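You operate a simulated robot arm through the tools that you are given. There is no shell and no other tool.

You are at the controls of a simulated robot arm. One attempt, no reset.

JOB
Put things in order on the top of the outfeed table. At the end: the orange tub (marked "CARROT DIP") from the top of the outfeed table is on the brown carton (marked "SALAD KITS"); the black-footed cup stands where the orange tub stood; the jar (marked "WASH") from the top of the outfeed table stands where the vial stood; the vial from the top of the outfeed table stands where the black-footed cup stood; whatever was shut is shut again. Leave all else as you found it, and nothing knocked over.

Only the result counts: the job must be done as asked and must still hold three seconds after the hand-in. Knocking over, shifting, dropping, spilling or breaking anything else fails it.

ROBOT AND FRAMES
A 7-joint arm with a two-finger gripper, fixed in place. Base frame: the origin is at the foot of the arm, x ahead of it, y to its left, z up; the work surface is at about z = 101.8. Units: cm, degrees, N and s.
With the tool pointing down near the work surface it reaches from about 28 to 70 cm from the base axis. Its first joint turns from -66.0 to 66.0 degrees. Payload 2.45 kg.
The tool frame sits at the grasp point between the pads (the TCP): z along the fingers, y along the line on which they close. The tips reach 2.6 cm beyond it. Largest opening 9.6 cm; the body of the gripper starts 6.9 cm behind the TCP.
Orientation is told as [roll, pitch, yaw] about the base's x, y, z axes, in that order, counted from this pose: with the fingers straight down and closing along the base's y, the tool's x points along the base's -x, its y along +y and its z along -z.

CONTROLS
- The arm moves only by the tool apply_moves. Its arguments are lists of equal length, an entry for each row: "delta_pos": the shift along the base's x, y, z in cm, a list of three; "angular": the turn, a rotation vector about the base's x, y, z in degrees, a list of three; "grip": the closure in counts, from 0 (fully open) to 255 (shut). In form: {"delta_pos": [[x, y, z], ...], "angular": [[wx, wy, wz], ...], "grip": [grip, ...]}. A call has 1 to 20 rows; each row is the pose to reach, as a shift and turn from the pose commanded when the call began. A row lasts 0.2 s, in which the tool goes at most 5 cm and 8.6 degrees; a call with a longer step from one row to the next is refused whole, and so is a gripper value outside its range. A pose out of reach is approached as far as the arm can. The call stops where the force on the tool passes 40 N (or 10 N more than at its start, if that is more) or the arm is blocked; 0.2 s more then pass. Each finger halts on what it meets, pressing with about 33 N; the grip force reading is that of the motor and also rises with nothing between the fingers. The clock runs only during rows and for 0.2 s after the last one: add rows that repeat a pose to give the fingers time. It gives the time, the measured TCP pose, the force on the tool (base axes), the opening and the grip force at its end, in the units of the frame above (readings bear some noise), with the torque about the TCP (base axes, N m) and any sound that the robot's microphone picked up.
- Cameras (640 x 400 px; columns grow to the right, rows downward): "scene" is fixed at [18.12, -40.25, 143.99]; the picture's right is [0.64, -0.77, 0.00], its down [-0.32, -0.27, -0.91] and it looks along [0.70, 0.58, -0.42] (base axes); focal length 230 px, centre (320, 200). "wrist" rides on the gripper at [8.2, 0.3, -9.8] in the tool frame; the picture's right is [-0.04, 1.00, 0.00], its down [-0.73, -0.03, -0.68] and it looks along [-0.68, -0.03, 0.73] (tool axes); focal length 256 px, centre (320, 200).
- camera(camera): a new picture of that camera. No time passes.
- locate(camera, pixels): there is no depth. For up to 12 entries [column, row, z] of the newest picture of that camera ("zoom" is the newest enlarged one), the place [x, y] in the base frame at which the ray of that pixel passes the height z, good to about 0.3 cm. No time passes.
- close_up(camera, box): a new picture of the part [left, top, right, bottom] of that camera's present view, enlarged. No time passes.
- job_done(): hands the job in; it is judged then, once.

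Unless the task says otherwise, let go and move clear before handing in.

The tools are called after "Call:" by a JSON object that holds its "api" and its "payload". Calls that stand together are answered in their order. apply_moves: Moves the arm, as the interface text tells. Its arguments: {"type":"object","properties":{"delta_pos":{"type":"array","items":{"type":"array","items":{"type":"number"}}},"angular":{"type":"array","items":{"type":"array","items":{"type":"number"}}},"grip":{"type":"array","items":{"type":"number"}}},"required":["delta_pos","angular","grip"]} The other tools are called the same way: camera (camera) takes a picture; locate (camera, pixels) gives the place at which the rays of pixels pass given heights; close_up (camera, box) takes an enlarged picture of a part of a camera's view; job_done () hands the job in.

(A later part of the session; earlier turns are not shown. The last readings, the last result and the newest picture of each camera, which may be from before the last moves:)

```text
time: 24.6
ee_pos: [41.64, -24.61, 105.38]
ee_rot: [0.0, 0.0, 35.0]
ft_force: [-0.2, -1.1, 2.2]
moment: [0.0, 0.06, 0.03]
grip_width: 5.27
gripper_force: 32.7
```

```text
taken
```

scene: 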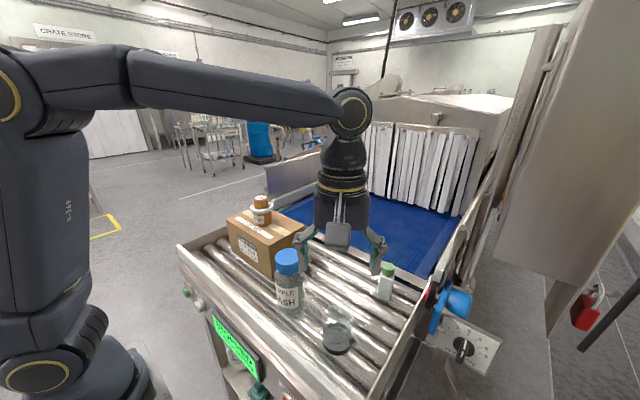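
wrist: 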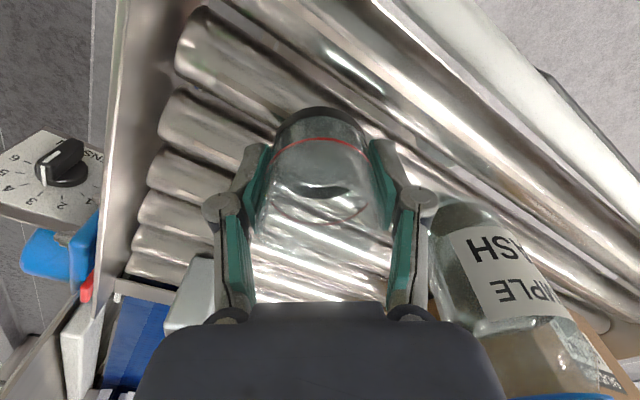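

The cup is gripped at 5.27 cm with 32.7 N. I'll lift slowly by 3 cm and check for slip.

Call:
{"api": "apply_moves", "payload": {"delta_pos": [[0, 0, 0.3], [0, 0, 0.8], [0, 0, 1.5], [0, 0, 2.2], [0, 0, 2.8], [0, 0, 3], [0, 0, 3]], "angular": [[0, 0, 0], [0, 0, 0], [0, 0, 0], [0, 0, 0], [0, 0, 0], [0, 0, 0], [0, 0, 0]], "grip": [150, 150, 150, 150, 150, 150, 150]}}

Call:
{"api": "camera", "payload": {"camera": "wrist"}}

Call:
{"api": "close_up", "payload": {"camera": "scene", "box": [270, 230, 430, 370]}}

```text
time: 26.2
ee_pos: [41.71, -24.48, 108.34]
ee_rot: [0.0, 0.0, 35.1]
ft_force: [-0.8, -0.6, -0.7]
moment: [-0.02, -0.03, -0.03]
grip_width: 5.27
gripper_force: 33.5
```

```text
taken
```

wrist: 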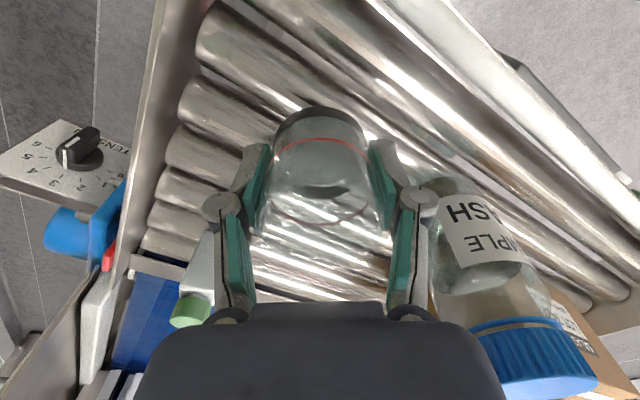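

```text
2.86 times, centred on (350, 300) of scene
```

zoom: 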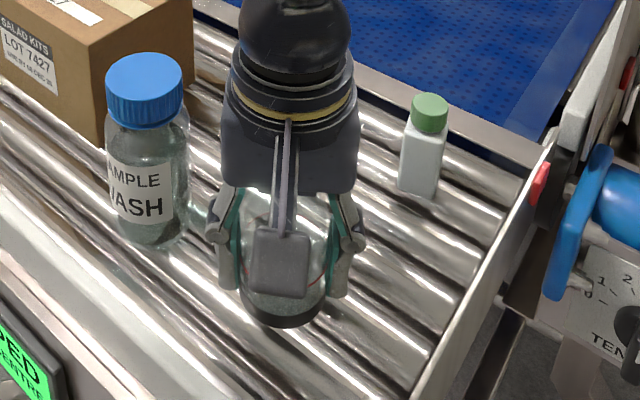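

The cup rose with no slip (foot still at wrist (320,125), level). I'll raise it a bit more and carry it slowly to (53.7,−16.6), where the tub stood.

Call:
{"api": "apply_moves", "payload": {"delta_pos": [[0, 0, 0.6], [0, 0, 1.5], [0, 0, 2.4], [0, 0, 3], [0.4, 0.26, 3], [1.2, 0.79, 3], [2, 1.32, 3], [3, 1.98, 3], [4, 2.64, 3], [5, 3.3, 3], [6, 3.97, 3], [7, 4.63, 3], [8, 5.29, 3], [9, 5.95, 3], [10, 6.61, 3], [10.8, 7.14, 3], [11.4, 7.53, 3], [11.8, 7.8, 3], [12.03, 7.95, 3], [12.03, 7.95, 3]], "angular": [[0, 0, 0], [0, 0, 0], [0, 0, 0], [0, 0, 0], [0, 0, 0], [0, 0, 0], [0, 0, 0], [0, 0, 0], [0, 0, 0], [0, 0, 0], [0, 0, 0], [0, 0, 0], [0, 0, 0], [0, 0, 0], [0, 0, 0], [0, 0, 0], [0, 0, 0], [0, 0, 0], [0, 0, 0], [0, 0, 0]], "grip": [150, 150, 150, 150, 150, 150, 150, 150, 150, 150, 150, 150, 150, 150, 150, 150, 150, 150, 150, 150]}}

Call:
{"api": "camera", "payload": {"camera": "wrist"}}

Call:
{"api": "close_up", "payload": {"camera": "scene", "box": [260, 190, 430, 330]}}

```text
time: 30.4
ee_pos: [53.72, -16.55, 111.28]
ee_rot: [0.0, 0.1, 35.2]
ft_force: [-0.6, -0.8, -0.4]
moment: [0.02, 0.0, -0.01]
grip_width: 5.27
gripper_force: 33.5
```

```text
taken
```

wrist: 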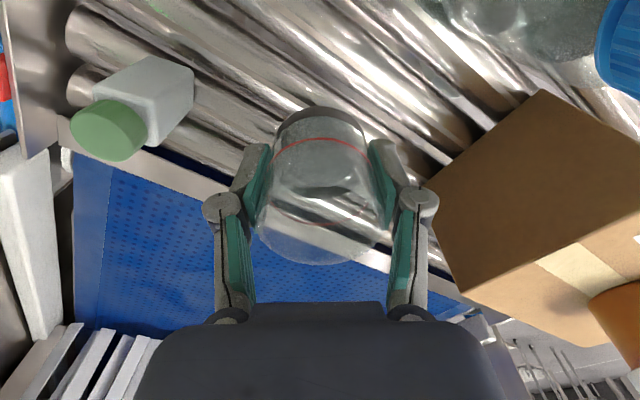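

```text
2.86 times, centred on (345, 260) of scene
```

zoom: 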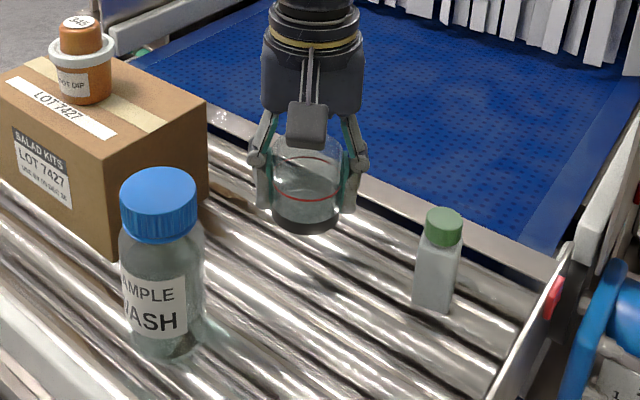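

The cup hangs level over the tub's old spot. I'll lower to about 0.3 cm above the surface.

Call:
{"api": "apply_moves", "payload": {"delta_pos": [[0, 0, -0.6], [0, 0, -1.6], [0, 0, -2.6], [0, 0, -3.6], [0, 0, -4.5], [0, 0, -5.2], [0, 0, -5.6], [0, 0, -5.6]], "angular": [[0, 0, 0], [0, 0, 0], [0, 0, 0], [0, 0, 0], [0, 0, 0], [0, 0, 0], [0, 0, 0], [0, 0, 0]], "grip": [150, 150, 150, 150, 150, 150, 150, 150]}}

Call:
{"api": "close_up", "payload": {"camera": "scene", "box": [290, 220, 400, 310]}}

```text
time: 32.2
ee_pos: [53.64, -16.69, 105.75]
ee_rot: [0.0, 0.0, 34.9]
ft_force: [1.0, -0.4, -0.1]
moment: [0.01, 0.01, 0.0]
grip_width: 5.27
gripper_force: 32.9
```

```text
4.44 times, centred on (345, 265) of scene
```

zoom: 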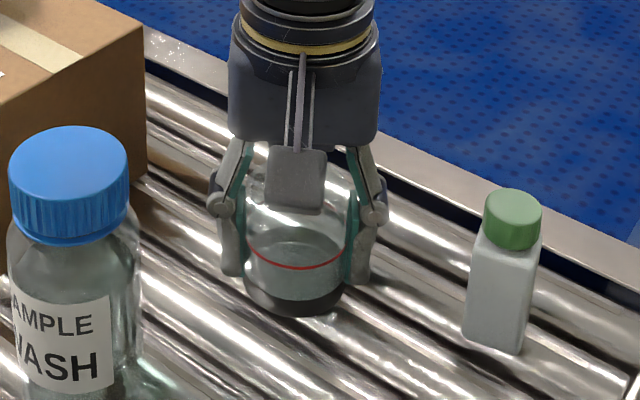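

No contact force yet at z=105.75. I'll creep down 0.3 cm.

Call:
{"api": "apply_moves", "payload": {"delta_pos": [[0, 0, -0.1], [0, 0, -0.2], [0, 0, -0.3], [0, 0, -0.3]], "angular": [[0, 0, 0], [0, 0, 0], [0, 0, 0], [0, 0, 0]], "grip": [150, 150, 150, 150]}}

```text
time: 33.2
ee_pos: [53.68, -16.65, 105.45]
ee_rot: [0.0, 0.0, 35.0]
ft_force: [0.0, 0.6, -0.8]
moment: [0.03, 0.03, 0.02]
grip_width: 5.25
gripper_force: 32.9
```

Still no contact (−0.8 N). I'll creep down another 0.12 cm.

Call:
{"api": "apply_moves", "payload": {"delta_pos": [[0, 0, -0.06], [0, 0, -0.12], [0, 0, -0.12]], "angular": [[0, 0, 0], [0, 0, 0], [0, 0, 0]], "grip": [150, 150, 150]}}

```text
time: 34.0
ee_pos: [53.66, -16.61, 105.32]
ee_rot: [-0.1, -0.1, 35.0]
ft_force: [-1.3, -0.6, 8.7]
moment: [-0.03, 0.04, 0.02]
grip_width: 5.28
gripper_force: 33.3
```

Force rose to +8.7 N, so the cup is on the surface. I'll release it gradually.

Call:
{"api": "apply_moves", "payload": {"delta_pos": [[0, 0, 0], [0, 0, 0], [0, 0, 0], [0, 0, 0], [0, 0, 0], [0, 0, 0]], "angular": [[0, 0, 0], [0, 0, 0], [0, 0, 0], [0, 0, 0], [0, 0, 0], [0, 0, 0]], "grip": [125, 108, 90, 55, 0, 0]}}

Call:
{"api": "camera", "payload": {"camera": "wrist"}}

Call:
{"api": "close_up", "payload": {"camera": "scene", "box": [290, 220, 400, 310]}}

```text
time: 35.4
ee_pos: [53.61, -16.49, 105.25]
ee_rot: [0.0, 0.0, 35.0]
ft_force: [-0.4, -0.5, -0.6]
moment: [0.0, -0.05, -0.01]
grip_width: 9.63
gripper_force: 0.1
```

```text
taken
```

wrist: 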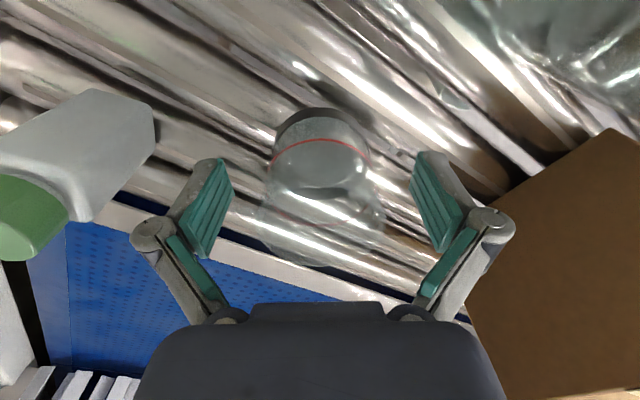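

```text
4.44 times, centred on (345, 265) of scene
```

zoom: 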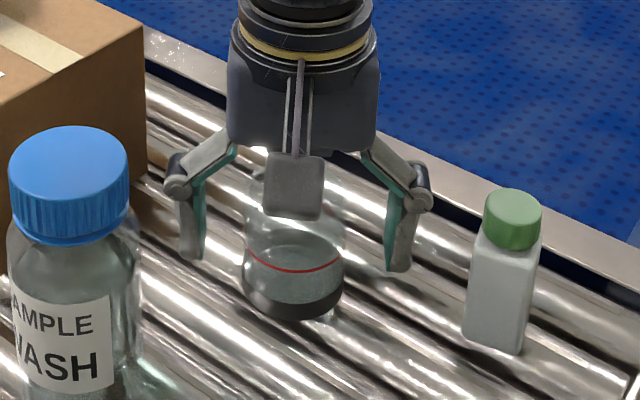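

The cup stands upright, free, at the tub's old place. I'll rise clear and move over the vial at about (57.2,−26.3).

Call:
{"api": "apply_moves", "payload": {"delta_pos": [[0, 0, 1], [0, 0, 2.5], [0, 0, 4.5], [0, 0, 7], [0, 0, 9.5], [0, 0, 12], [0, 0, 13], [0.7, -2, 13], [1.4, -4, 13], [2.1, -6, 13], [2.8, -8, 13], [3.3, -9.7, 13], [3.3, -9.7, 13]], "angular": [[0, 0, 0], [0, 0, 0], [0, 0, 0], [0, 0, 0], [0, 0, 0], [0, 0, 0], [0, 0, 0], [0, 0, 0], [0, 0, 0], [0, 0, 0], [0, 0, 0], [0, 0, 0], [0, 0, 0]], "grip": [0, 0, 0, 0, 0, 0, 0, 0, 0, 0, 0, 0, 0]}}

Call:
{"api": "camera", "payload": {"camera": "wrist"}}

Call:
{"api": "close_up", "payload": {"camera": "wrist", "box": [270, 40, 370, 120]}}

Call:
{"api": "camera", "payload": {"camera": "scene"}}

```text
time: 38.2
ee_pos: [57.21, -26.25, 118.23]
ee_rot: [0.0, 0.0, 34.9]
ft_force: [-0.7, -0.2, -1.2]
moment: [0.03, -0.01, 0.02]
grip_width: 9.6
gripper_force: 0.1
```

```text
taken
```

wrist: 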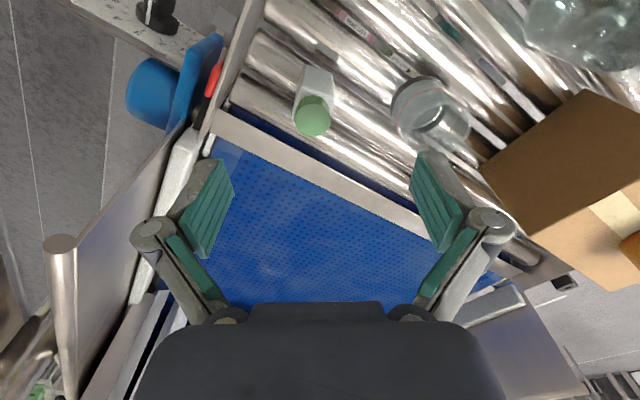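

```text
5.00 times, centred on (320, 80) of wrist
```

zoom: 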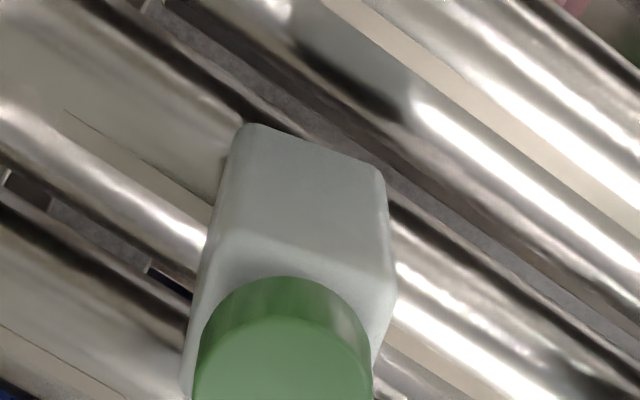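

```text
taken
```

scene: 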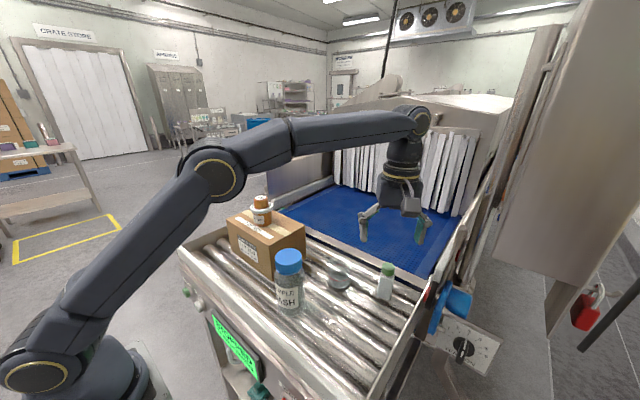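

The vial's near face edge slopes ~18° in this view (zoom (245,125)–(380,170)), so its faces sit at about yaw 17.5°. I'll turn by −17.5°, narrow the opening to ~6 cm to stay clear of the cup and rail, and descend to z≈114.5.

Call:
{"api": "apply_moves", "payload": {"delta_pos": [[0, 0, 0], [0, 0, -1], [0, 0, -2.5], [0, 0, -3.7], [0, 0, -3.7]], "angular": [[0, 0, -6], [0, 0, -12], [0, 0, -17.5], [0, 0, -17.5], [0, 0, -17.5]], "grip": [50, 96, 96, 96, 96]}}

Call:
{"api": "camera", "payload": {"camera": "wrist"}}

Call:
{"api": "close_up", "payload": {"camera": "wrist", "box": [250, 50, 390, 170]}}

```text
time: 39.4
ee_pos: [57.06, -26.3, 114.61]
ee_rot: [0.0, 0.1, 17.5]
ft_force: [-0.9, -0.1, -0.2]
moment: [0.01, 0.01, 0.01]
grip_width: 5.98
gripper_force: 0.1
```

```text
taken
```

wrist: 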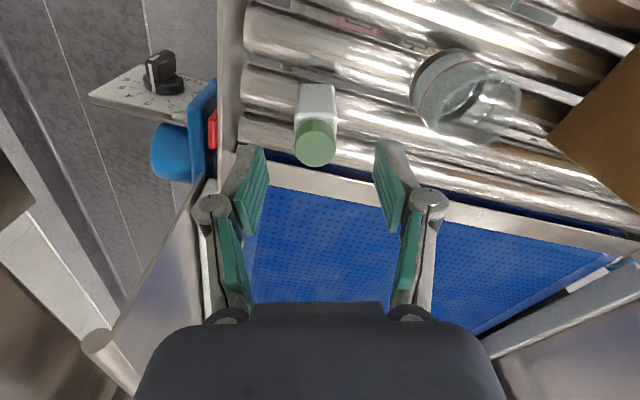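

```text
3.33 times, centred on (320, 110) of wrist
```

zoom: 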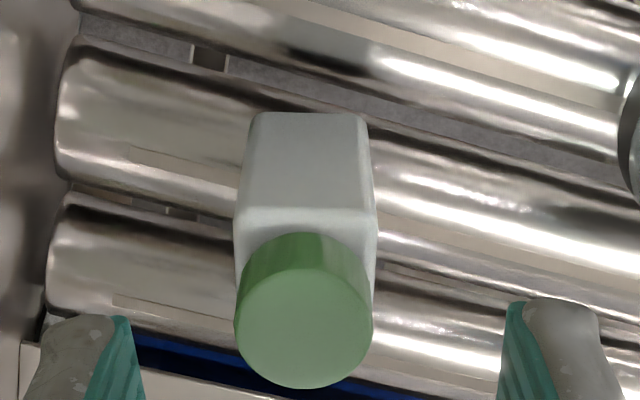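

The vial is now aligned with the tool: bottom near edge at wrist (316,84), cap top centre at (315,148). I'll locate these to correct the offset.

Call:
{"api": "locate", "payload": {"camera": "wrist", "pixels": [[315, 148, 109.5], [315, 148, 110], [315, 148, 110.5], [316, 83.9, 101.8], [299.5, 84, 101.8], [330.5, 84, 101.8], [315.2, 112.5, 107], [315.2, 112.5, 107.5], [294, 112.5, 107], [337, 112.5, 107]]}}

Call:
{"api": "close_up", "payload": {"camera": "scene", "box": [350, 250, 430, 310]}}

```text
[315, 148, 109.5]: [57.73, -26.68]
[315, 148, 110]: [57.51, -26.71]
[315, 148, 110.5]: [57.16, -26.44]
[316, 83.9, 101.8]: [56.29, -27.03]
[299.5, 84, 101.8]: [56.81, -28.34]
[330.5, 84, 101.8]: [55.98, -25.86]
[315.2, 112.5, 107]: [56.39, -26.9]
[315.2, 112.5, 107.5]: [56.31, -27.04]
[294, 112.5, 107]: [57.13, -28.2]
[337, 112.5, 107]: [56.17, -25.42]
```

```text
6.67 times, centred on (390, 280) of scene
```

zoom: 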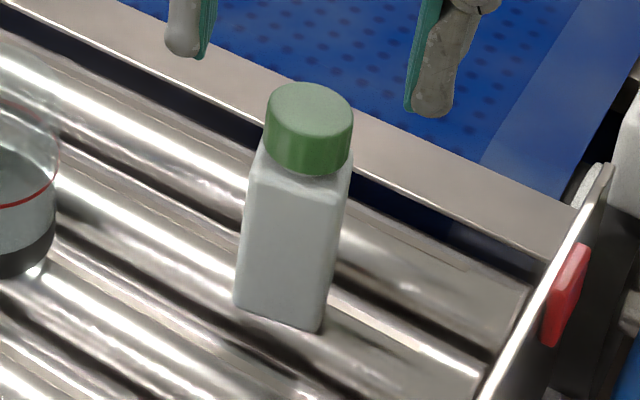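

The vial axis is near (57.62,−26.65) with width ≈2.9 cm. I'll shift (+0.6,−0.35) and descend to z≈105.

Call:
{"api": "apply_moves", "payload": {"delta_pos": [[0.3, -0.2, 0], [0.6, -0.35, -0.5], [0.6, -0.35, -2], [0.6, -0.35, -3.5], [0.6, -0.35, -5], [0.6, -0.35, -6.5], [0.6, -0.35, -8], [0.6, -0.35, -9], [0.6, -0.35, -9.5], [0.6, -0.35, -9.5]], "angular": [[0, 0, 0], [0, 0, 0], [0, 0, 0], [0, 0, 0], [0, 0, 0], [0, 0, 0], [0, 0, 0], [0, 0, 0], [0, 0, 0], [0, 0, 0]], "grip": [96, 96, 96, 96, 96, 96, 96, 96, 96, 96]}}

Call:
{"api": "camera", "payload": {"camera": "wrist"}}

Call:
{"api": "close_up", "payload": {"camera": "scene", "box": [310, 210, 440, 310]}}

```text
time: 41.6
ee_pos: [57.63, -26.6, 105.14]
ee_rot: [0.0, 0.0, 17.4]
ft_force: [-0.8, 0.0, 0.1]
moment: [0.01, -0.01, 0.04]
grip_width: 6.0
gripper_force: 0.0
```

```text
taken
```

wrist: 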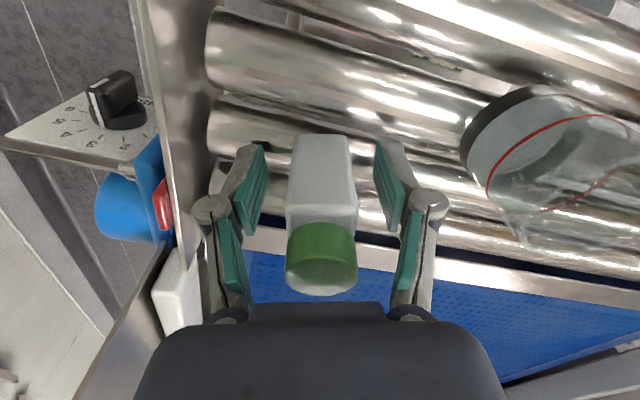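

```text
4.00 times, centred on (375, 260) of scene
```

zoom: 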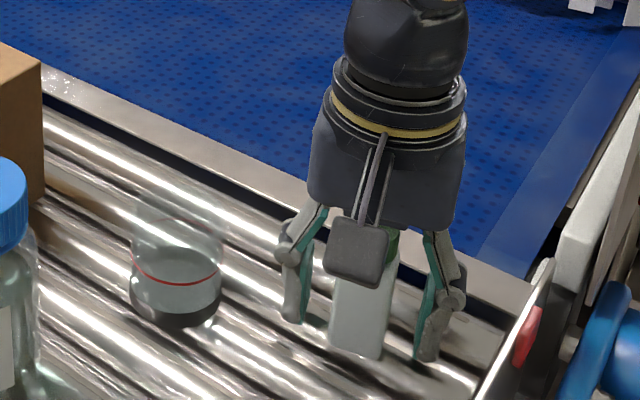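

The vial (wrist 288–357) is centred between the pads (266–375). I'll close on it.

Call:
{"api": "apply_moves", "payload": {"delta_pos": [[0, 0, 0], [0, 0, 0], [0, 0, 0], [0, 0, 0], [0, 0, 0]], "angular": [[0, 0, 0], [0, 0, 0], [0, 0, 0], [0, 0, 0], [0, 0, 0]], "grip": [140, 170, 190, 210, 210]}}

Call:
{"api": "camera", "payload": {"camera": "wrist"}}

```text
time: 42.8
ee_pos: [57.68, -26.62, 105.03]
ee_rot: [0.1, 0.0, 17.5]
ft_force: [0.8, 0.4, 0.0]
moment: [-0.02, 0.02, 0.01]
grip_width: 2.9
gripper_force: 33.0
```

```text
taken
```

wrist: 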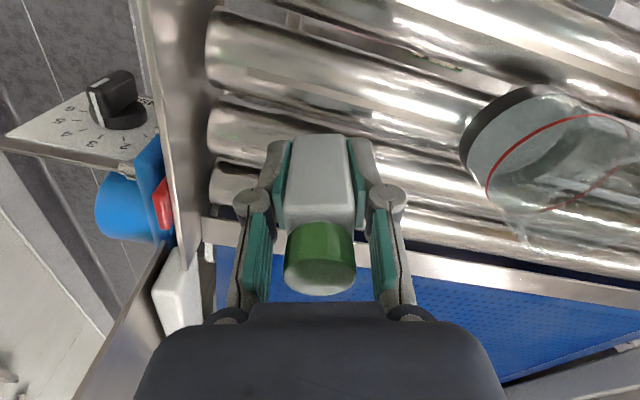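

The vial is gripped at 2.9 cm with 33 N. I'll lift it and check for slip.

Call:
{"api": "apply_moves", "payload": {"delta_pos": [[0, 0, 0.4], [0, 0, 1.2], [0, 0, 2.2], [0, 0, 3.2], [0, 0, 4.2], [0, 0, 5], [0, 0, 5]], "angular": [[0, 0, 0], [0, 0, 0], [0, 0, 0], [0, 0, 0], [0, 0, 0], [0, 0, 0], [0, 0, 0]], "grip": [210, 210, 210, 210, 210, 210, 210]}}

Call:
{"api": "camera", "payload": {"camera": "wrist"}}

Call:
{"api": "close_up", "payload": {"camera": "scene", "box": [310, 210, 440, 310]}}

```text
time: 44.4
ee_pos: [57.33, -26.62, 110.22]
ee_rot: [0.0, -0.1, 17.4]
ft_force: [0.6, -0.4, -0.5]
moment: [0.0, 0.04, 0.0]
grip_width: 2.91
gripper_force: 33.0
```

```text
taken
```

wrist: 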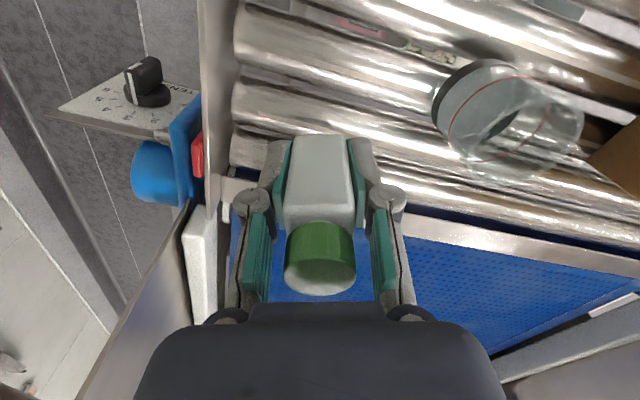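

```text
4.00 times, centred on (375, 260) of scene
```

zoom: 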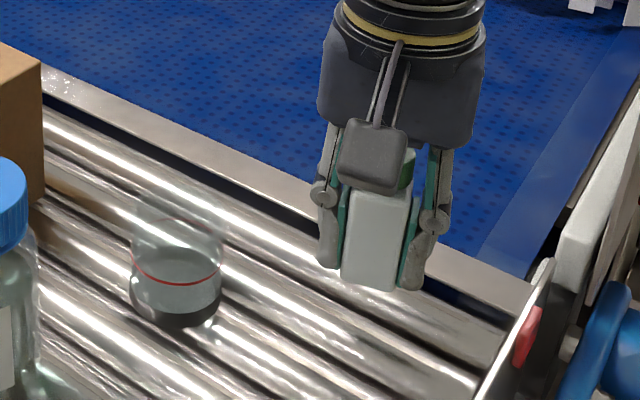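

The vial is held firmly without slip. I'll carry it to the cup's old spot (41.6,−24.65), well clear of the other items.

Call:
{"api": "apply_moves", "payload": {"delta_pos": [[-0.5, 0.06, 0], [-1.5, 0.19, 0], [-3, 0.37, 0], [-4.5, 0.56, 0], [-6, 0.75, 0], [-7.5, 0.94, 0], [-9, 1.12, 0], [-10.5, 1.31, 0], [-12, 1.5, 0], [-13.5, 1.69, 0], [-15, 1.87, 0], [-15.7, 1.96, 0], [-16.02, 2.0, 0], [-16.02, 2.0, 0], [-16.02, 2.0, -1.5], [-16.02, 2.0, -3], [-16.02, 2.0, -4], [-16.02, 2.0, -4.6], [-16.02, 2.0, -4.6]], "angular": [[0, 0, 0], [0, 0, 0], [0, 0, 0], [0, 0, 0], [0, 0, 0], [0, 0, 0], [0, 0, 0], [0, 0, 0], [0, 0, 0], [0, 0, 0], [0, 0, 0], [0, 0, 0], [0, 0, 0], [0, 0, 0], [0, 0, 0], [0, 0, 0], [0, 0, 0], [0, 0, 0], [0, 0, 0]], "grip": [210, 210, 210, 210, 210, 210, 210, 210, 210, 210, 210, 210, 210, 210, 210, 210, 210, 210, 210]}}

Call:
{"api": "camera", "payload": {"camera": "wrist"}}

Call:
{"api": "close_up", "payload": {"camera": "scene", "box": [270, 240, 430, 370]}}

```text
time: 48.4
ee_pos: [41.49, -24.58, 105.34]
ee_rot: [-0.1, 0.0, 17.6]
ft_force: [-0.2, -0.6, -1.1]
moment: [0.03, 0.04, -0.04]
grip_width: 2.92
gripper_force: 33.2
```

```text
taken
```

wrist: 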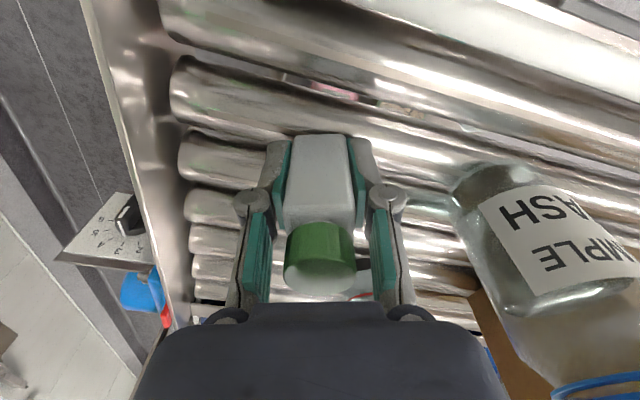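

```text
3.08 times, centred on (350, 305) of scene
```

zoom: 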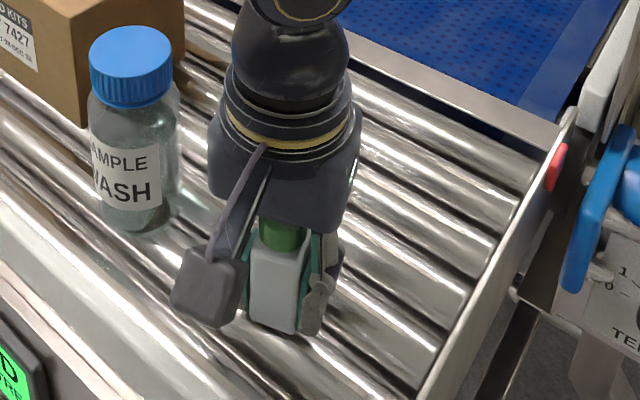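

The vial is over the cup's old spot, its base ~0.4 cm above the surface. I'll creep down.

Call:
{"api": "apply_moves", "payload": {"delta_pos": [[0, 0, -0.1], [0, 0, -0.2], [0, 0, -0.3], [0, 0, -0.3]], "angular": [[0, 0, 0], [0, 0, 0], [0, 0, 0], [0, 0, 0]], "grip": [210, 210, 210, 210]}}

```text
time: 49.4
ee_pos: [41.5, -24.5, 105.13]
ee_rot: [0.1, 0.0, 17.6]
ft_force: [-0.2, 0.3, -1.7]
moment: [0.03, 0.01, -0.01]
grip_width: 2.91
gripper_force: 32.8
```

No contact yet (−1.7 N). I'll go down another 0.12 cm.

Call:
{"api": "apply_moves", "payload": {"delta_pos": [[0, 0, -0.06], [0, 0, -0.12], [0, 0, -0.12]], "angular": [[0, 0, 0], [0, 0, 0], [0, 0, 0]], "grip": [210, 210, 210]}}

```text
time: 50.2
ee_pos: [41.52, -24.67, 105.06]
ee_rot: [0.0, 0.0, 17.5]
ft_force: [-2.1, 1.9, 5.8]
moment: [-0.01, 0.03, -0.01]
grip_width: 2.91
gripper_force: 32.9
```

Contact at +5.8 N. I'll release gradually, opening only to about 6.5 cm.

Call:
{"api": "apply_moves", "payload": {"delta_pos": [[0, 0, 0], [0, 0, 0], [0, 0, 0], [0, 0, 0], [0, 0, 0], [0, 0, 0]], "angular": [[0, 0, 0], [0, 0, 0], [0, 0, 0], [0, 0, 0], [0, 0, 0], [0, 0, 0]], "grip": [190, 175, 160, 120, 82, 82]}}

Call:
{"api": "camera", "payload": {"camera": "wrist"}}

Call:
{"api": "close_up", "payload": {"camera": "scene", "box": [270, 240, 430, 370]}}

```text
time: 51.6
ee_pos: [41.51, -24.61, 105.11]
ee_rot: [0.1, 0.1, 17.5]
ft_force: [-0.5, 0.8, -0.7]
moment: [0.02, -0.01, 0.01]
grip_width: 6.51
gripper_force: 0.1
```

```text
taken
```

wrist: 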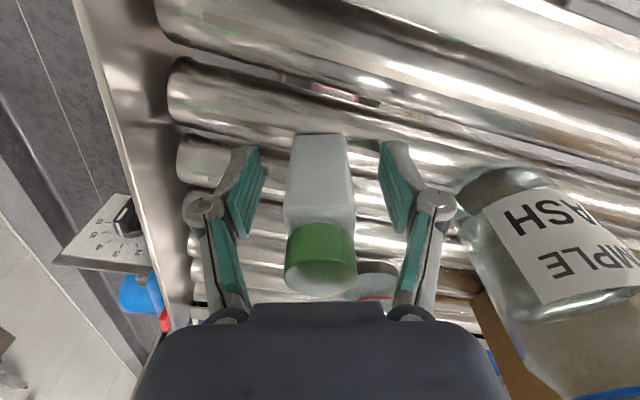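

```text
3.08 times, centred on (350, 305) of scene
```

zoom: 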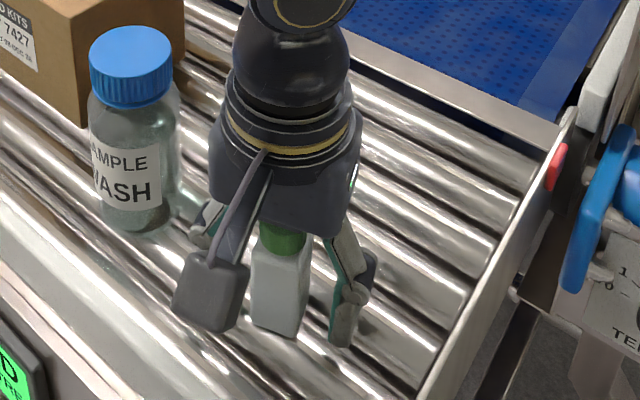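

The vial stands upright at the cup's old spot and is free of the pads. I'll rise well above the jar's lid height and move over to the jar at (41.6,−12.5).

Call:
{"api": "apply_moves", "payload": {"delta_pos": [[0, 0, 1], [0, 0, 2.5], [0, 0, 4.5], [0, 0, 7], [0, 0, 10], [0, 0, 13], [0, 0, 16], [0, 0, 17.5], [0, 2, 17.5], [0, 4.5, 17.5], [0, 7, 17.5], [0, 9.5, 17.5], [0, 12, 17.5], [0, 12, 17.5]], "angular": [[0, 0, 0], [0, 0, 0], [0, 0, 0], [0, 0, 0], [0, 0, 0], [0, 0, 0], [0, 0, 0], [0, 0, 0], [0, 0, 0], [0, 0, 0], [0, 0, 0], [0, 0, 0], [0, 0, 0], [0, 0, 0]], "grip": [82, 82, 82, 82, 82, 82, 82, 50, 0, 0, 0, 0, 0, 0]}}

Call:
{"api": "camera", "payload": {"camera": "wrist"}}

Call:
{"api": "close_up", "payload": {"camera": "wrist", "box": [250, 20, 410, 170]}}

Call:
{"api": "camera", "payload": {"camera": "scene"}}

Call:
{"api": "close_up", "payload": {"camera": "scene", "box": [250, 235, 350, 330]}}

```text
time: 54.6
ee_pos: [41.39, -12.61, 122.53]
ee_rot: [-0.1, 0.0, 17.6]
ft_force: [-0.6, 0.2, 0.2]
moment: [0.01, 0.03, 0.06]
grip_width: 9.61
gripper_force: 0.1
```

```text
taken
```

wrist: 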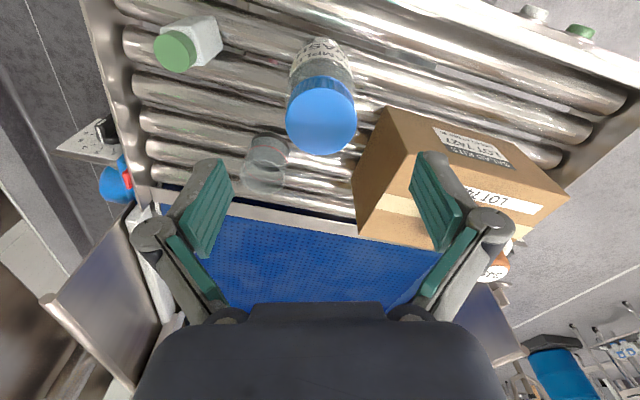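

```text
2.67 times, centred on (330, 95) of wrist
```

zoom: 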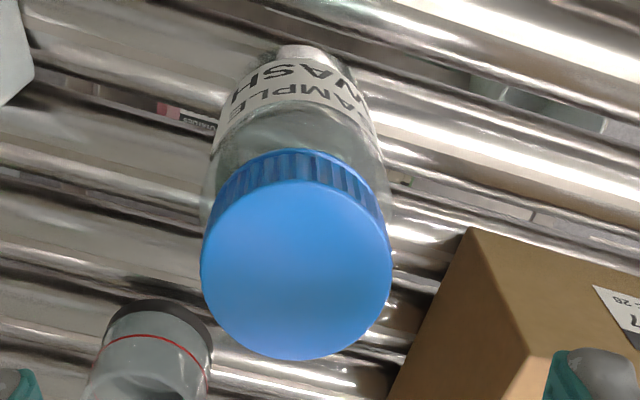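

```text
taken
```

scene: 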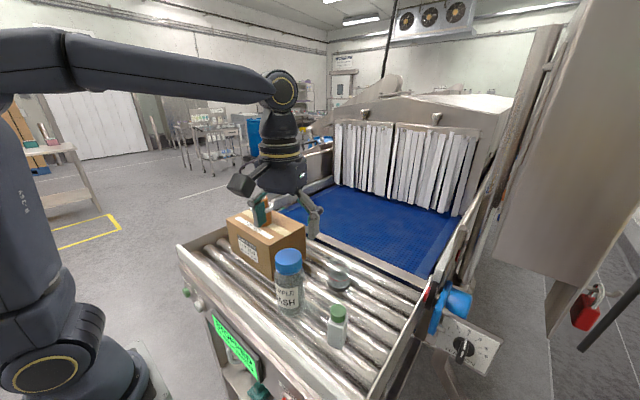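

```text
4.21 times, centred on (300, 282) of scene
```

zoom: 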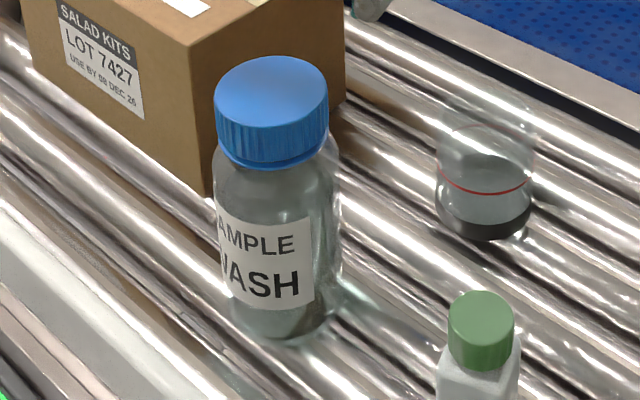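

The jar's lid top centre is at wrist (321,121.6) and scene (288.4,256.3); its base's near edge is at scene (291,316). I'll locate these.

Call:
{"api": "locate", "payload": {"camera": "wrist", "pixels": [[321, 121.6, 114], [321, 121.6, 115], [321, 121.6, 116], [285, 121.6, 115], [357, 121.6, 115]]}}

Call:
{"api": "locate", "payload": {"camera": "scene", "pixels": [[288.4, 256.3, 114], [288.4, 256.3, 115], [288.4, 256.3, 116], [291.2, 316.4, 101.8], [274.5, 290, 106], [305.5, 290, 106]]}}

```text
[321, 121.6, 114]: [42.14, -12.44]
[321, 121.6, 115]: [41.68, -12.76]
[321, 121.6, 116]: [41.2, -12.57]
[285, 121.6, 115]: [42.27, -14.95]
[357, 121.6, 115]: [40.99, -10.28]
```

```text
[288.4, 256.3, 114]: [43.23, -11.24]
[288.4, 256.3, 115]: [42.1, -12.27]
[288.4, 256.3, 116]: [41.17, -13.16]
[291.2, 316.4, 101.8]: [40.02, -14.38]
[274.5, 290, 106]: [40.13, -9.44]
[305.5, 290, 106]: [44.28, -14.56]
```

Both views agree: jar axis (41.6,−12.6), lid top z≈115.4, body ≈6.5 cm wide. I'll descend partway to z≈114 and check the centring.

Call:
{"api": "apply_moves", "payload": {"delta_pos": [[0, 0, -1.5], [0, 0, -3], [0, 0, -4.5], [0, 0, -6], [0, 0, -7.5], [0, 0, -8.5], [0, 0, -8.5]], "angular": [[0, 0, 0], [0, 0, 0], [0, 0, 0], [0, 0, 0], [0, 0, 0], [0, 0, 0], [0, 0, 0]], "grip": [0, 0, 0, 0, 0, 0, 0]}}

Call:
{"api": "camera", "payload": {"camera": "wrist"}}

Call:
{"api": "close_up", "payload": {"camera": "scene", "box": [220, 170, 380, 330]}}

```text
time: 56.2
ee_pos: [41.56, -12.57, 114.13]
ee_rot: [0.1, 0.0, 17.6]
ft_force: [0.2, 0.5, 0.0]
moment: [-0.02, -0.01, -0.03]
grip_width: 9.62
gripper_force: 0.0
```

```text
taken
```

wrist: 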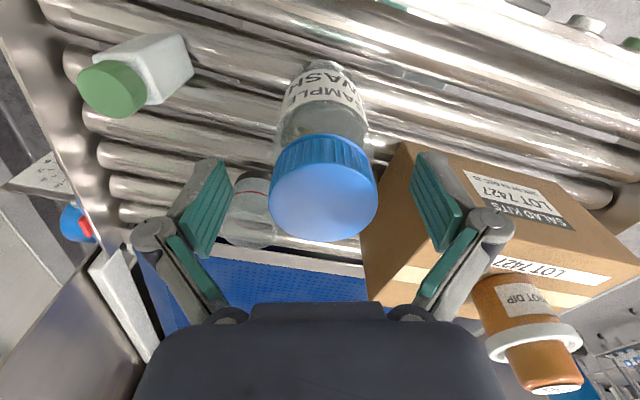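

```text
2.50 times, centred on (300, 250) of scene
```

zoom: 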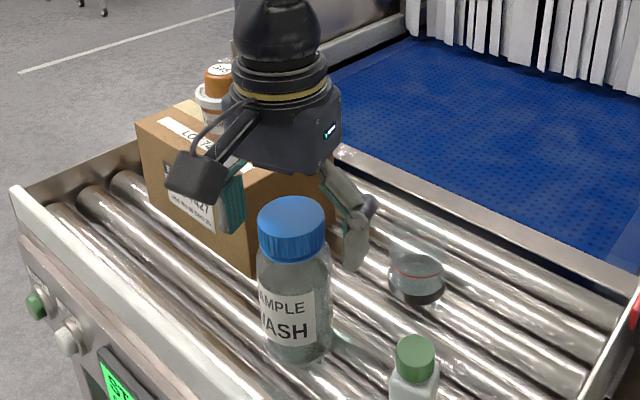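

The lid (wrist 269–377) is centred between the pads (232–412). I'll descend slowly to z≈109.3, keeping the palm about 0.8 cm above the lid.

Call:
{"api": "apply_moves", "payload": {"delta_pos": [[0, 0, -1], [0, 0, -2], [0, 0, -3], [0, 0, -4], [0, 0, -4.5], [0, 0, -4.7], [0, 0, -4.7]], "angular": [[0, 0, 0], [0, 0, 0], [0, 0, 0], [0, 0, 0], [0, 0, 0], [0, 0, 0], [0, 0, 0]], "grip": [0, 0, 0, 0, 0, 0, 0]}}

Call:
{"api": "camera", "payload": {"camera": "wrist"}}

Call:
{"api": "close_up", "payload": {"camera": "scene", "box": [230, 200, 350, 330]}}

```text
time: 57.8
ee_pos: [41.62, -12.67, 109.33]
ee_rot: [0.0, 0.1, 17.5]
ft_force: [0.7, 0.6, -0.1]
moment: [0.03, 0.02, 0.03]
grip_width: 9.59
gripper_force: 0.2
```

```text
taken
```

wrist: 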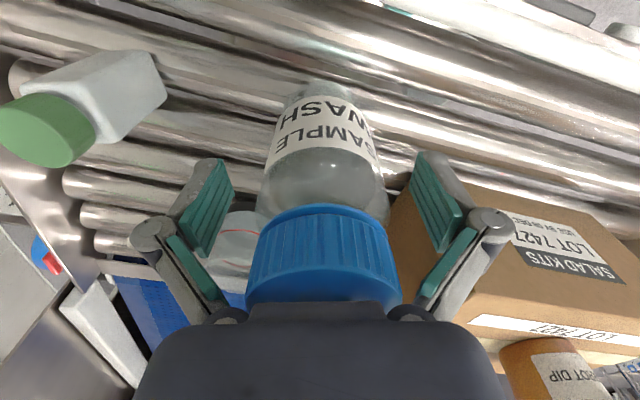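

```text
3.08 times, centred on (290, 265) of scene
```

zoom: 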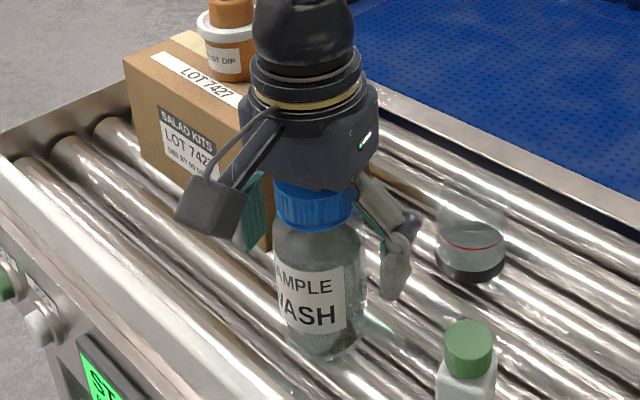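

The jar is centred, but at this depth the upper finger links (pivots near wrist (230,315)/(405,313)) could pinch the lid's top rim as they close. I'll rise 1.6 cm so the pads grip only the upper body, then close gradually.

Call:
{"api": "apply_moves", "payload": {"delta_pos": [[0, 0, 0.8], [0, 0, 1.6], [0, 0, 1.6], [0, 0, 1.6], [0, 0, 1.6]], "angular": [[0, 0, 0], [0, 0, 0], [0, 0, 0], [0, 0, 0], [0, 0, 0]], "grip": [0, 0, 30, 55, 68]}}

Call:
{"api": "camera", "payload": {"camera": "wrist"}}

Call:
{"api": "close_up", "payload": {"camera": "wrist", "box": [200, 100, 440, 320]}}

Call:
{"api": "close_up", "payload": {"camera": "scene", "box": [240, 220, 350, 320]}}

```text
time: 59.0
ee_pos: [41.74, -12.78, 110.96]
ee_rot: [0.0, 0.0, 17.6]
ft_force: [0.1, 0.9, -0.3]
moment: [0.02, 0.04, -0.02]
grip_width: 7.05
gripper_force: 0.1
```

```text
taken
```

wrist: 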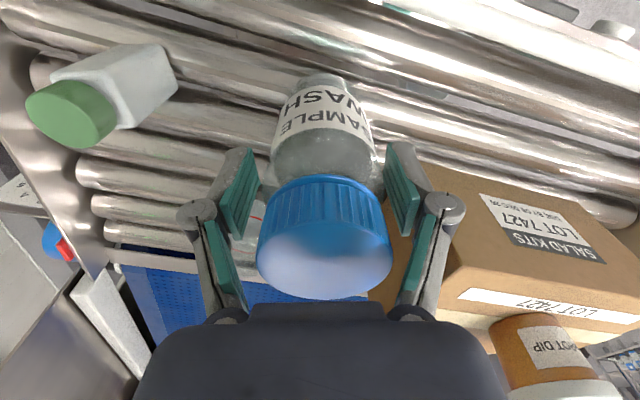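

```text
1.82 times, centred on (320, 210) of wrist
```

zoom: 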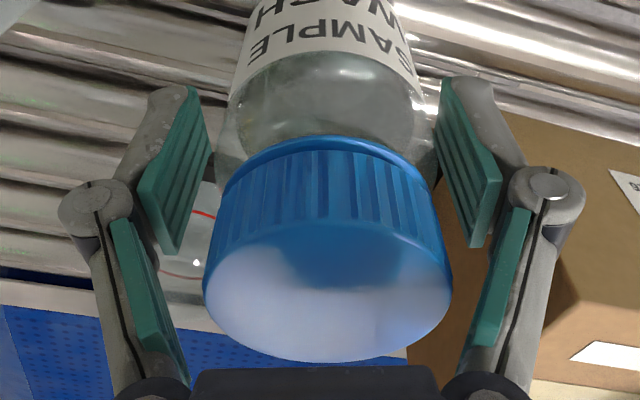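

```text
4.00 times, centred on (295, 270) of scene
```

zoom: 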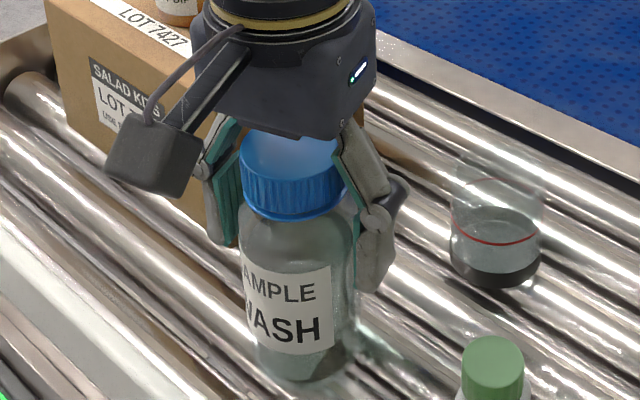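

The lid (zoom 205–450) keeps a clear gap to the finger links, and the pads bracket the upper body. I'll finish closing.

Call:
{"api": "apply_moves", "payload": {"delta_pos": [[0, 0, 0], [0, 0, 0], [0, 0, 0], [0, 0, 0], [0, 0, 0]], "angular": [[0, 0, 0], [0, 0, 0], [0, 0, 0], [0, 0, 0], [0, 0, 0]], "grip": [80, 95, 115, 130, 130]}}

Call:
{"api": "close_up", "payload": {"camera": "wrist", "box": [200, 100, 440, 320]}}

Call:
{"api": "close_up", "payload": {"camera": "scene", "box": [240, 220, 350, 320]}}

```text
time: 60.2
ee_pos: [41.6, -12.72, 110.96]
ee_rot: [0.0, 0.0, 17.4]
ft_force: [0.7, 1.8, 2.7]
moment: [0.07, 0.05, 0.01]
grip_width: 5.9
gripper_force: 32.8
```

```text
1.82 times, centred on (320, 210) of wrist
```

zoom: 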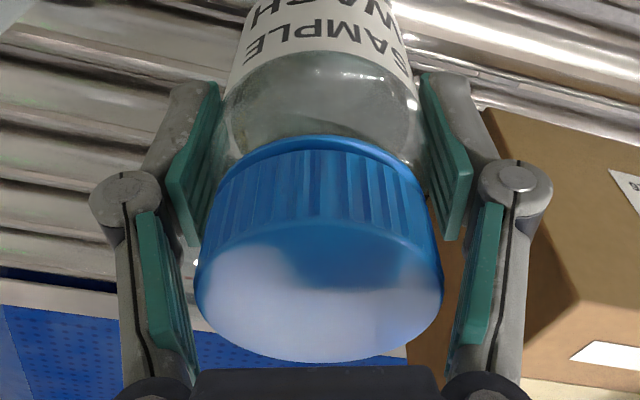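

```text
4.00 times, centred on (295, 270) of scene
```

zoom: 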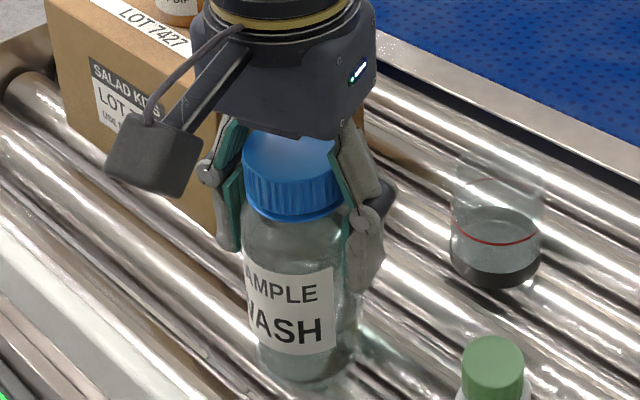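

The jar is gripped at 5.9 cm with 32.8 N, clear of the links. I'll lift slowly by 2.5 cm and check for slip or tilt.

Call:
{"api": "apply_moves", "payload": {"delta_pos": [[0, 0, 0.2], [0, 0, 0.5], [0, 0, 1], [0, 0, 1.6], [0, 0, 2.2], [0, 0, 2.5], [0, 0, 2.5]], "angular": [[0, 0, 0], [0, 0, 0], [0, 0, 0], [0, 0, 0], [0, 0, 0], [0, 0, 0], [0, 0, 0]], "grip": [130, 130, 130, 130, 130, 130, 130]}}

Call:
{"api": "close_up", "payload": {"camera": "wrist", "box": [200, 100, 440, 320]}}

Call:
{"api": "close_up", "payload": {"camera": "scene", "box": [240, 220, 350, 320]}}

```text
time: 61.8
ee_pos: [41.51, -12.56, 113.43]
ee_rot: [0.0, 0.1, 17.6]
ft_force: [0.0, -0.3, -2.5]
moment: [-0.03, -0.01, -0.04]
grip_width: 5.89
gripper_force: 32.7
```

```text
1.82 times, centred on (320, 210) of wrist
```

zoom: 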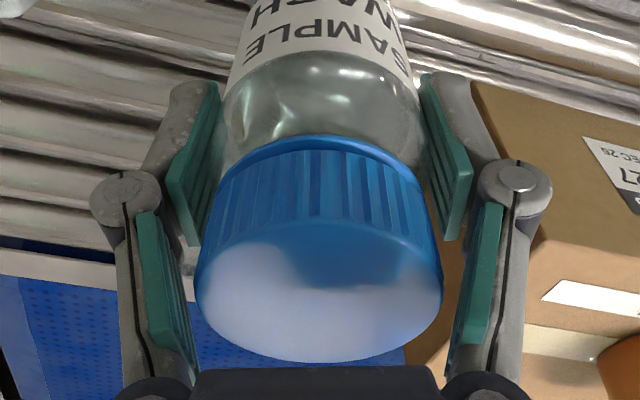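

```text
4.00 times, centred on (295, 270) of scene
```

zoom: 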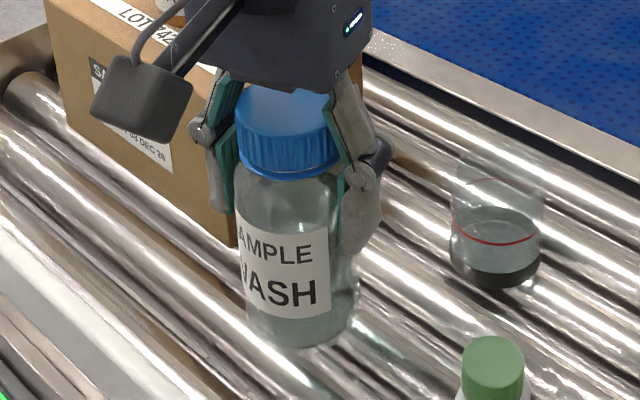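

The jar lifted cleanly with no slip (lid bottom still at zoom y≈362). I'll raise it so its base clears the cup and move along a path around the cup.

Call:
{"api": "apply_moves", "payload": {"delta_pos": [[0, 0, 0.6], [0, 0, 1.6], [0, 0, 2.8], [0, 0, 4], [0, 0, 5.2], [0, 0, 6.4], [0, 0, 7.2], [0, 0, 7.6], [0.4, -0.47, 7.6], [1.2, -1.42, 7.6], [2.1, -2.5, 7.6], [3, -3.55, 7.6], [3.9, -4.6, 7.6], [4.8, -5.7, 7.6], [5.7, -6.75, 7.6], [6.6, -7.8, 7.6], [7.3, -8.64, 7.6], [7.7, -9.11, 7.6], [7.9, -9.35, 7.6], [7.9, -9.35, 7.6]], "angular": [[0, 0, 0], [0, 0, 0], [0, 0, 0], [0, 0, 0], [0, 0, 0], [0, 0, 0], [0, 0, 0], [0, 0, 0], [0, 0, 0], [0, 0, 0], [0, 0, 0], [0, 0, 0], [0, 0, 0], [0, 0, 0], [0, 0, 0], [0, 0, 0], [0, 0, 0], [0, 0, 0], [0, 0, 0], [0, 0, 0]], "grip": [130, 130, 130, 130, 130, 130, 130, 130, 130, 130, 130, 130, 130, 130, 130, 130, 130, 130, 130, 130]}}

Call:
{"api": "camera", "payload": {"camera": "scene"}}

Call:
{"api": "camera", "payload": {"camera": "wrist"}}

```text
time: 66.0
ee_pos: [49.49, -21.97, 121.1]
ee_rot: [0.1, 0.0, 17.5]
ft_force: [0.3, -0.3, -2.9]
moment: [-0.04, 0.02, -0.01]
grip_width: 5.91
gripper_force: 33.2
```

```text
taken
```

scene: 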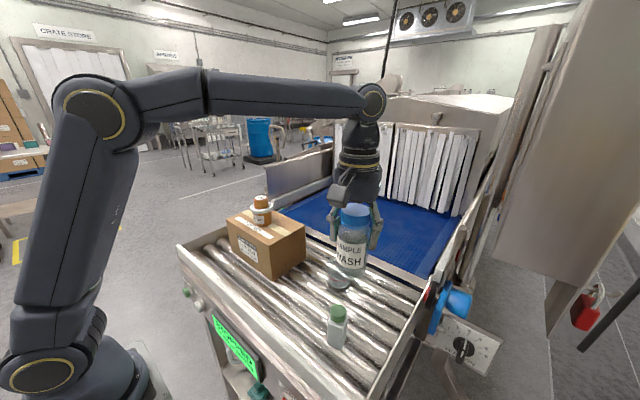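

```text
taken
```

wrist: 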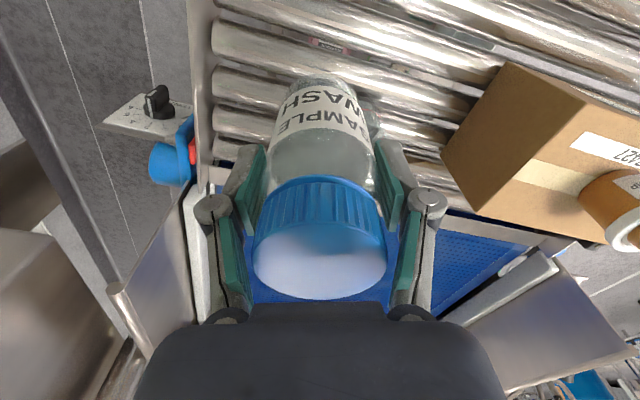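

The jar is secure at the waypoint (49.5,−22). I'll continue slowly to the vial's old spot (57.62,−26.65) at the same height.

Call:
{"api": "apply_moves", "payload": {"delta_pos": [[0.4, -0.23, 0], [1.2, -0.69, 0], [2.2, -1.26, 0], [3.2, -1.83, 0], [4.2, -2.4, 0], [5.2, -2.98, 0], [6.2, -3.55, 0], [7.1, -4.07, 0], [7.7, -4.41, 0], [8.0, -4.6, 0], [8.12, -4.65, 0], [8.12, -4.65, 0]], "angular": [[0, 0, 0], [0, 0, 0], [0, 0, 0], [0, 0, 0], [0, 0, 0], [0, 0, 0], [0, 0, 0], [0, 0, 0], [0, 0, 0], [0, 0, 0], [0, 0, 0], [0, 0, 0]], "grip": [130, 130, 130, 130, 130, 130, 130, 130, 130, 130, 130, 130]}}

Call:
{"api": "camera", "payload": {"camera": "wrist"}}

Call:
{"api": "close_up", "payload": {"camera": "scene", "box": [290, 170, 470, 330]}}

```text
time: 68.6
ee_pos: [57.5, -26.7, 121.0]
ee_rot: [0.0, -0.1, 17.6]
ft_force: [0.7, 0.4, -2.6]
moment: [-0.01, 0.0, 0.01]
grip_width: 5.9
gripper_force: 32.7
```

```text
taken
```

wrist: 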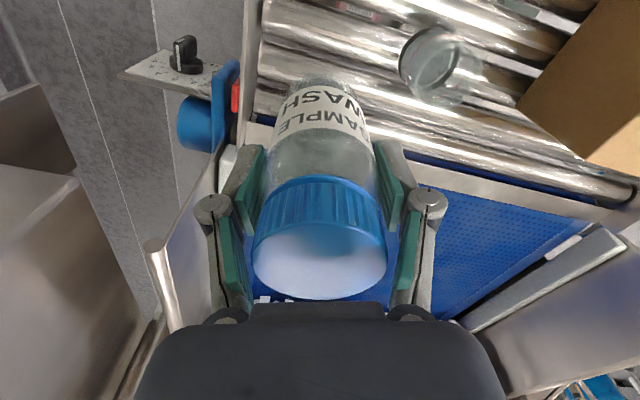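

```text
2.50 times, centred on (380, 250) of scene
```

zoom: 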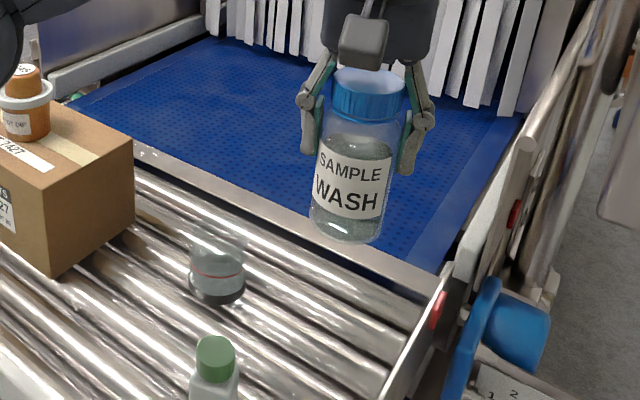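

The jar hangs level above the vial's old spot. Before lowering, I'll check where the crossbar's near edge lies relative to the jar's footprint (x up to about 60.6).

Call:
{"api": "close_up", "payload": {"camera": "scene", "box": [350, 230, 450, 310]}}

Call:
{"api": "locate", "payload": {"camera": "scene", "pixels": [[402, 278.8, 101.8], [402, 278.8, 103], [410, 270, 101.8], [385, 268, 101.8], [430, 290, 103]]}}

Call:
{"api": "locate", "payload": {"camera": "wrist", "pixels": [[450, 158, 101.8], [450, 172, 101.8], [500, 172, 101.8], [500, 185, 101.8]]}}

```text
5.00 times, centred on (400, 270) of scene
```

zoom: 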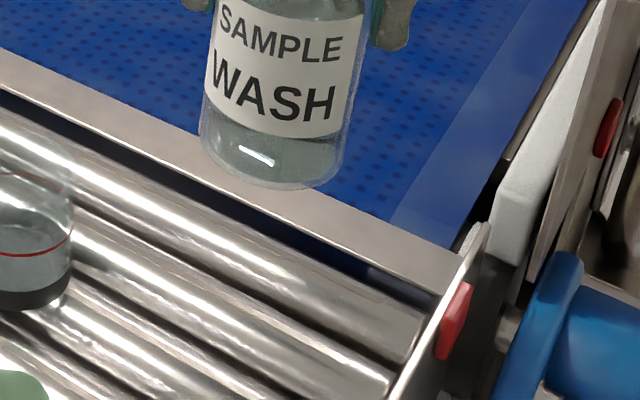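

```text
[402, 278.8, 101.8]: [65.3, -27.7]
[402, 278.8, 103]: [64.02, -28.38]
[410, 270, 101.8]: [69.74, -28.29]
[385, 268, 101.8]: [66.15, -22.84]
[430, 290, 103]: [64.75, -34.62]
```

```text
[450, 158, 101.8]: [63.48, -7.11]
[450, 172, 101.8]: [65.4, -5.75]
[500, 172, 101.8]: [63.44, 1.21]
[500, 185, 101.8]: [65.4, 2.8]
```

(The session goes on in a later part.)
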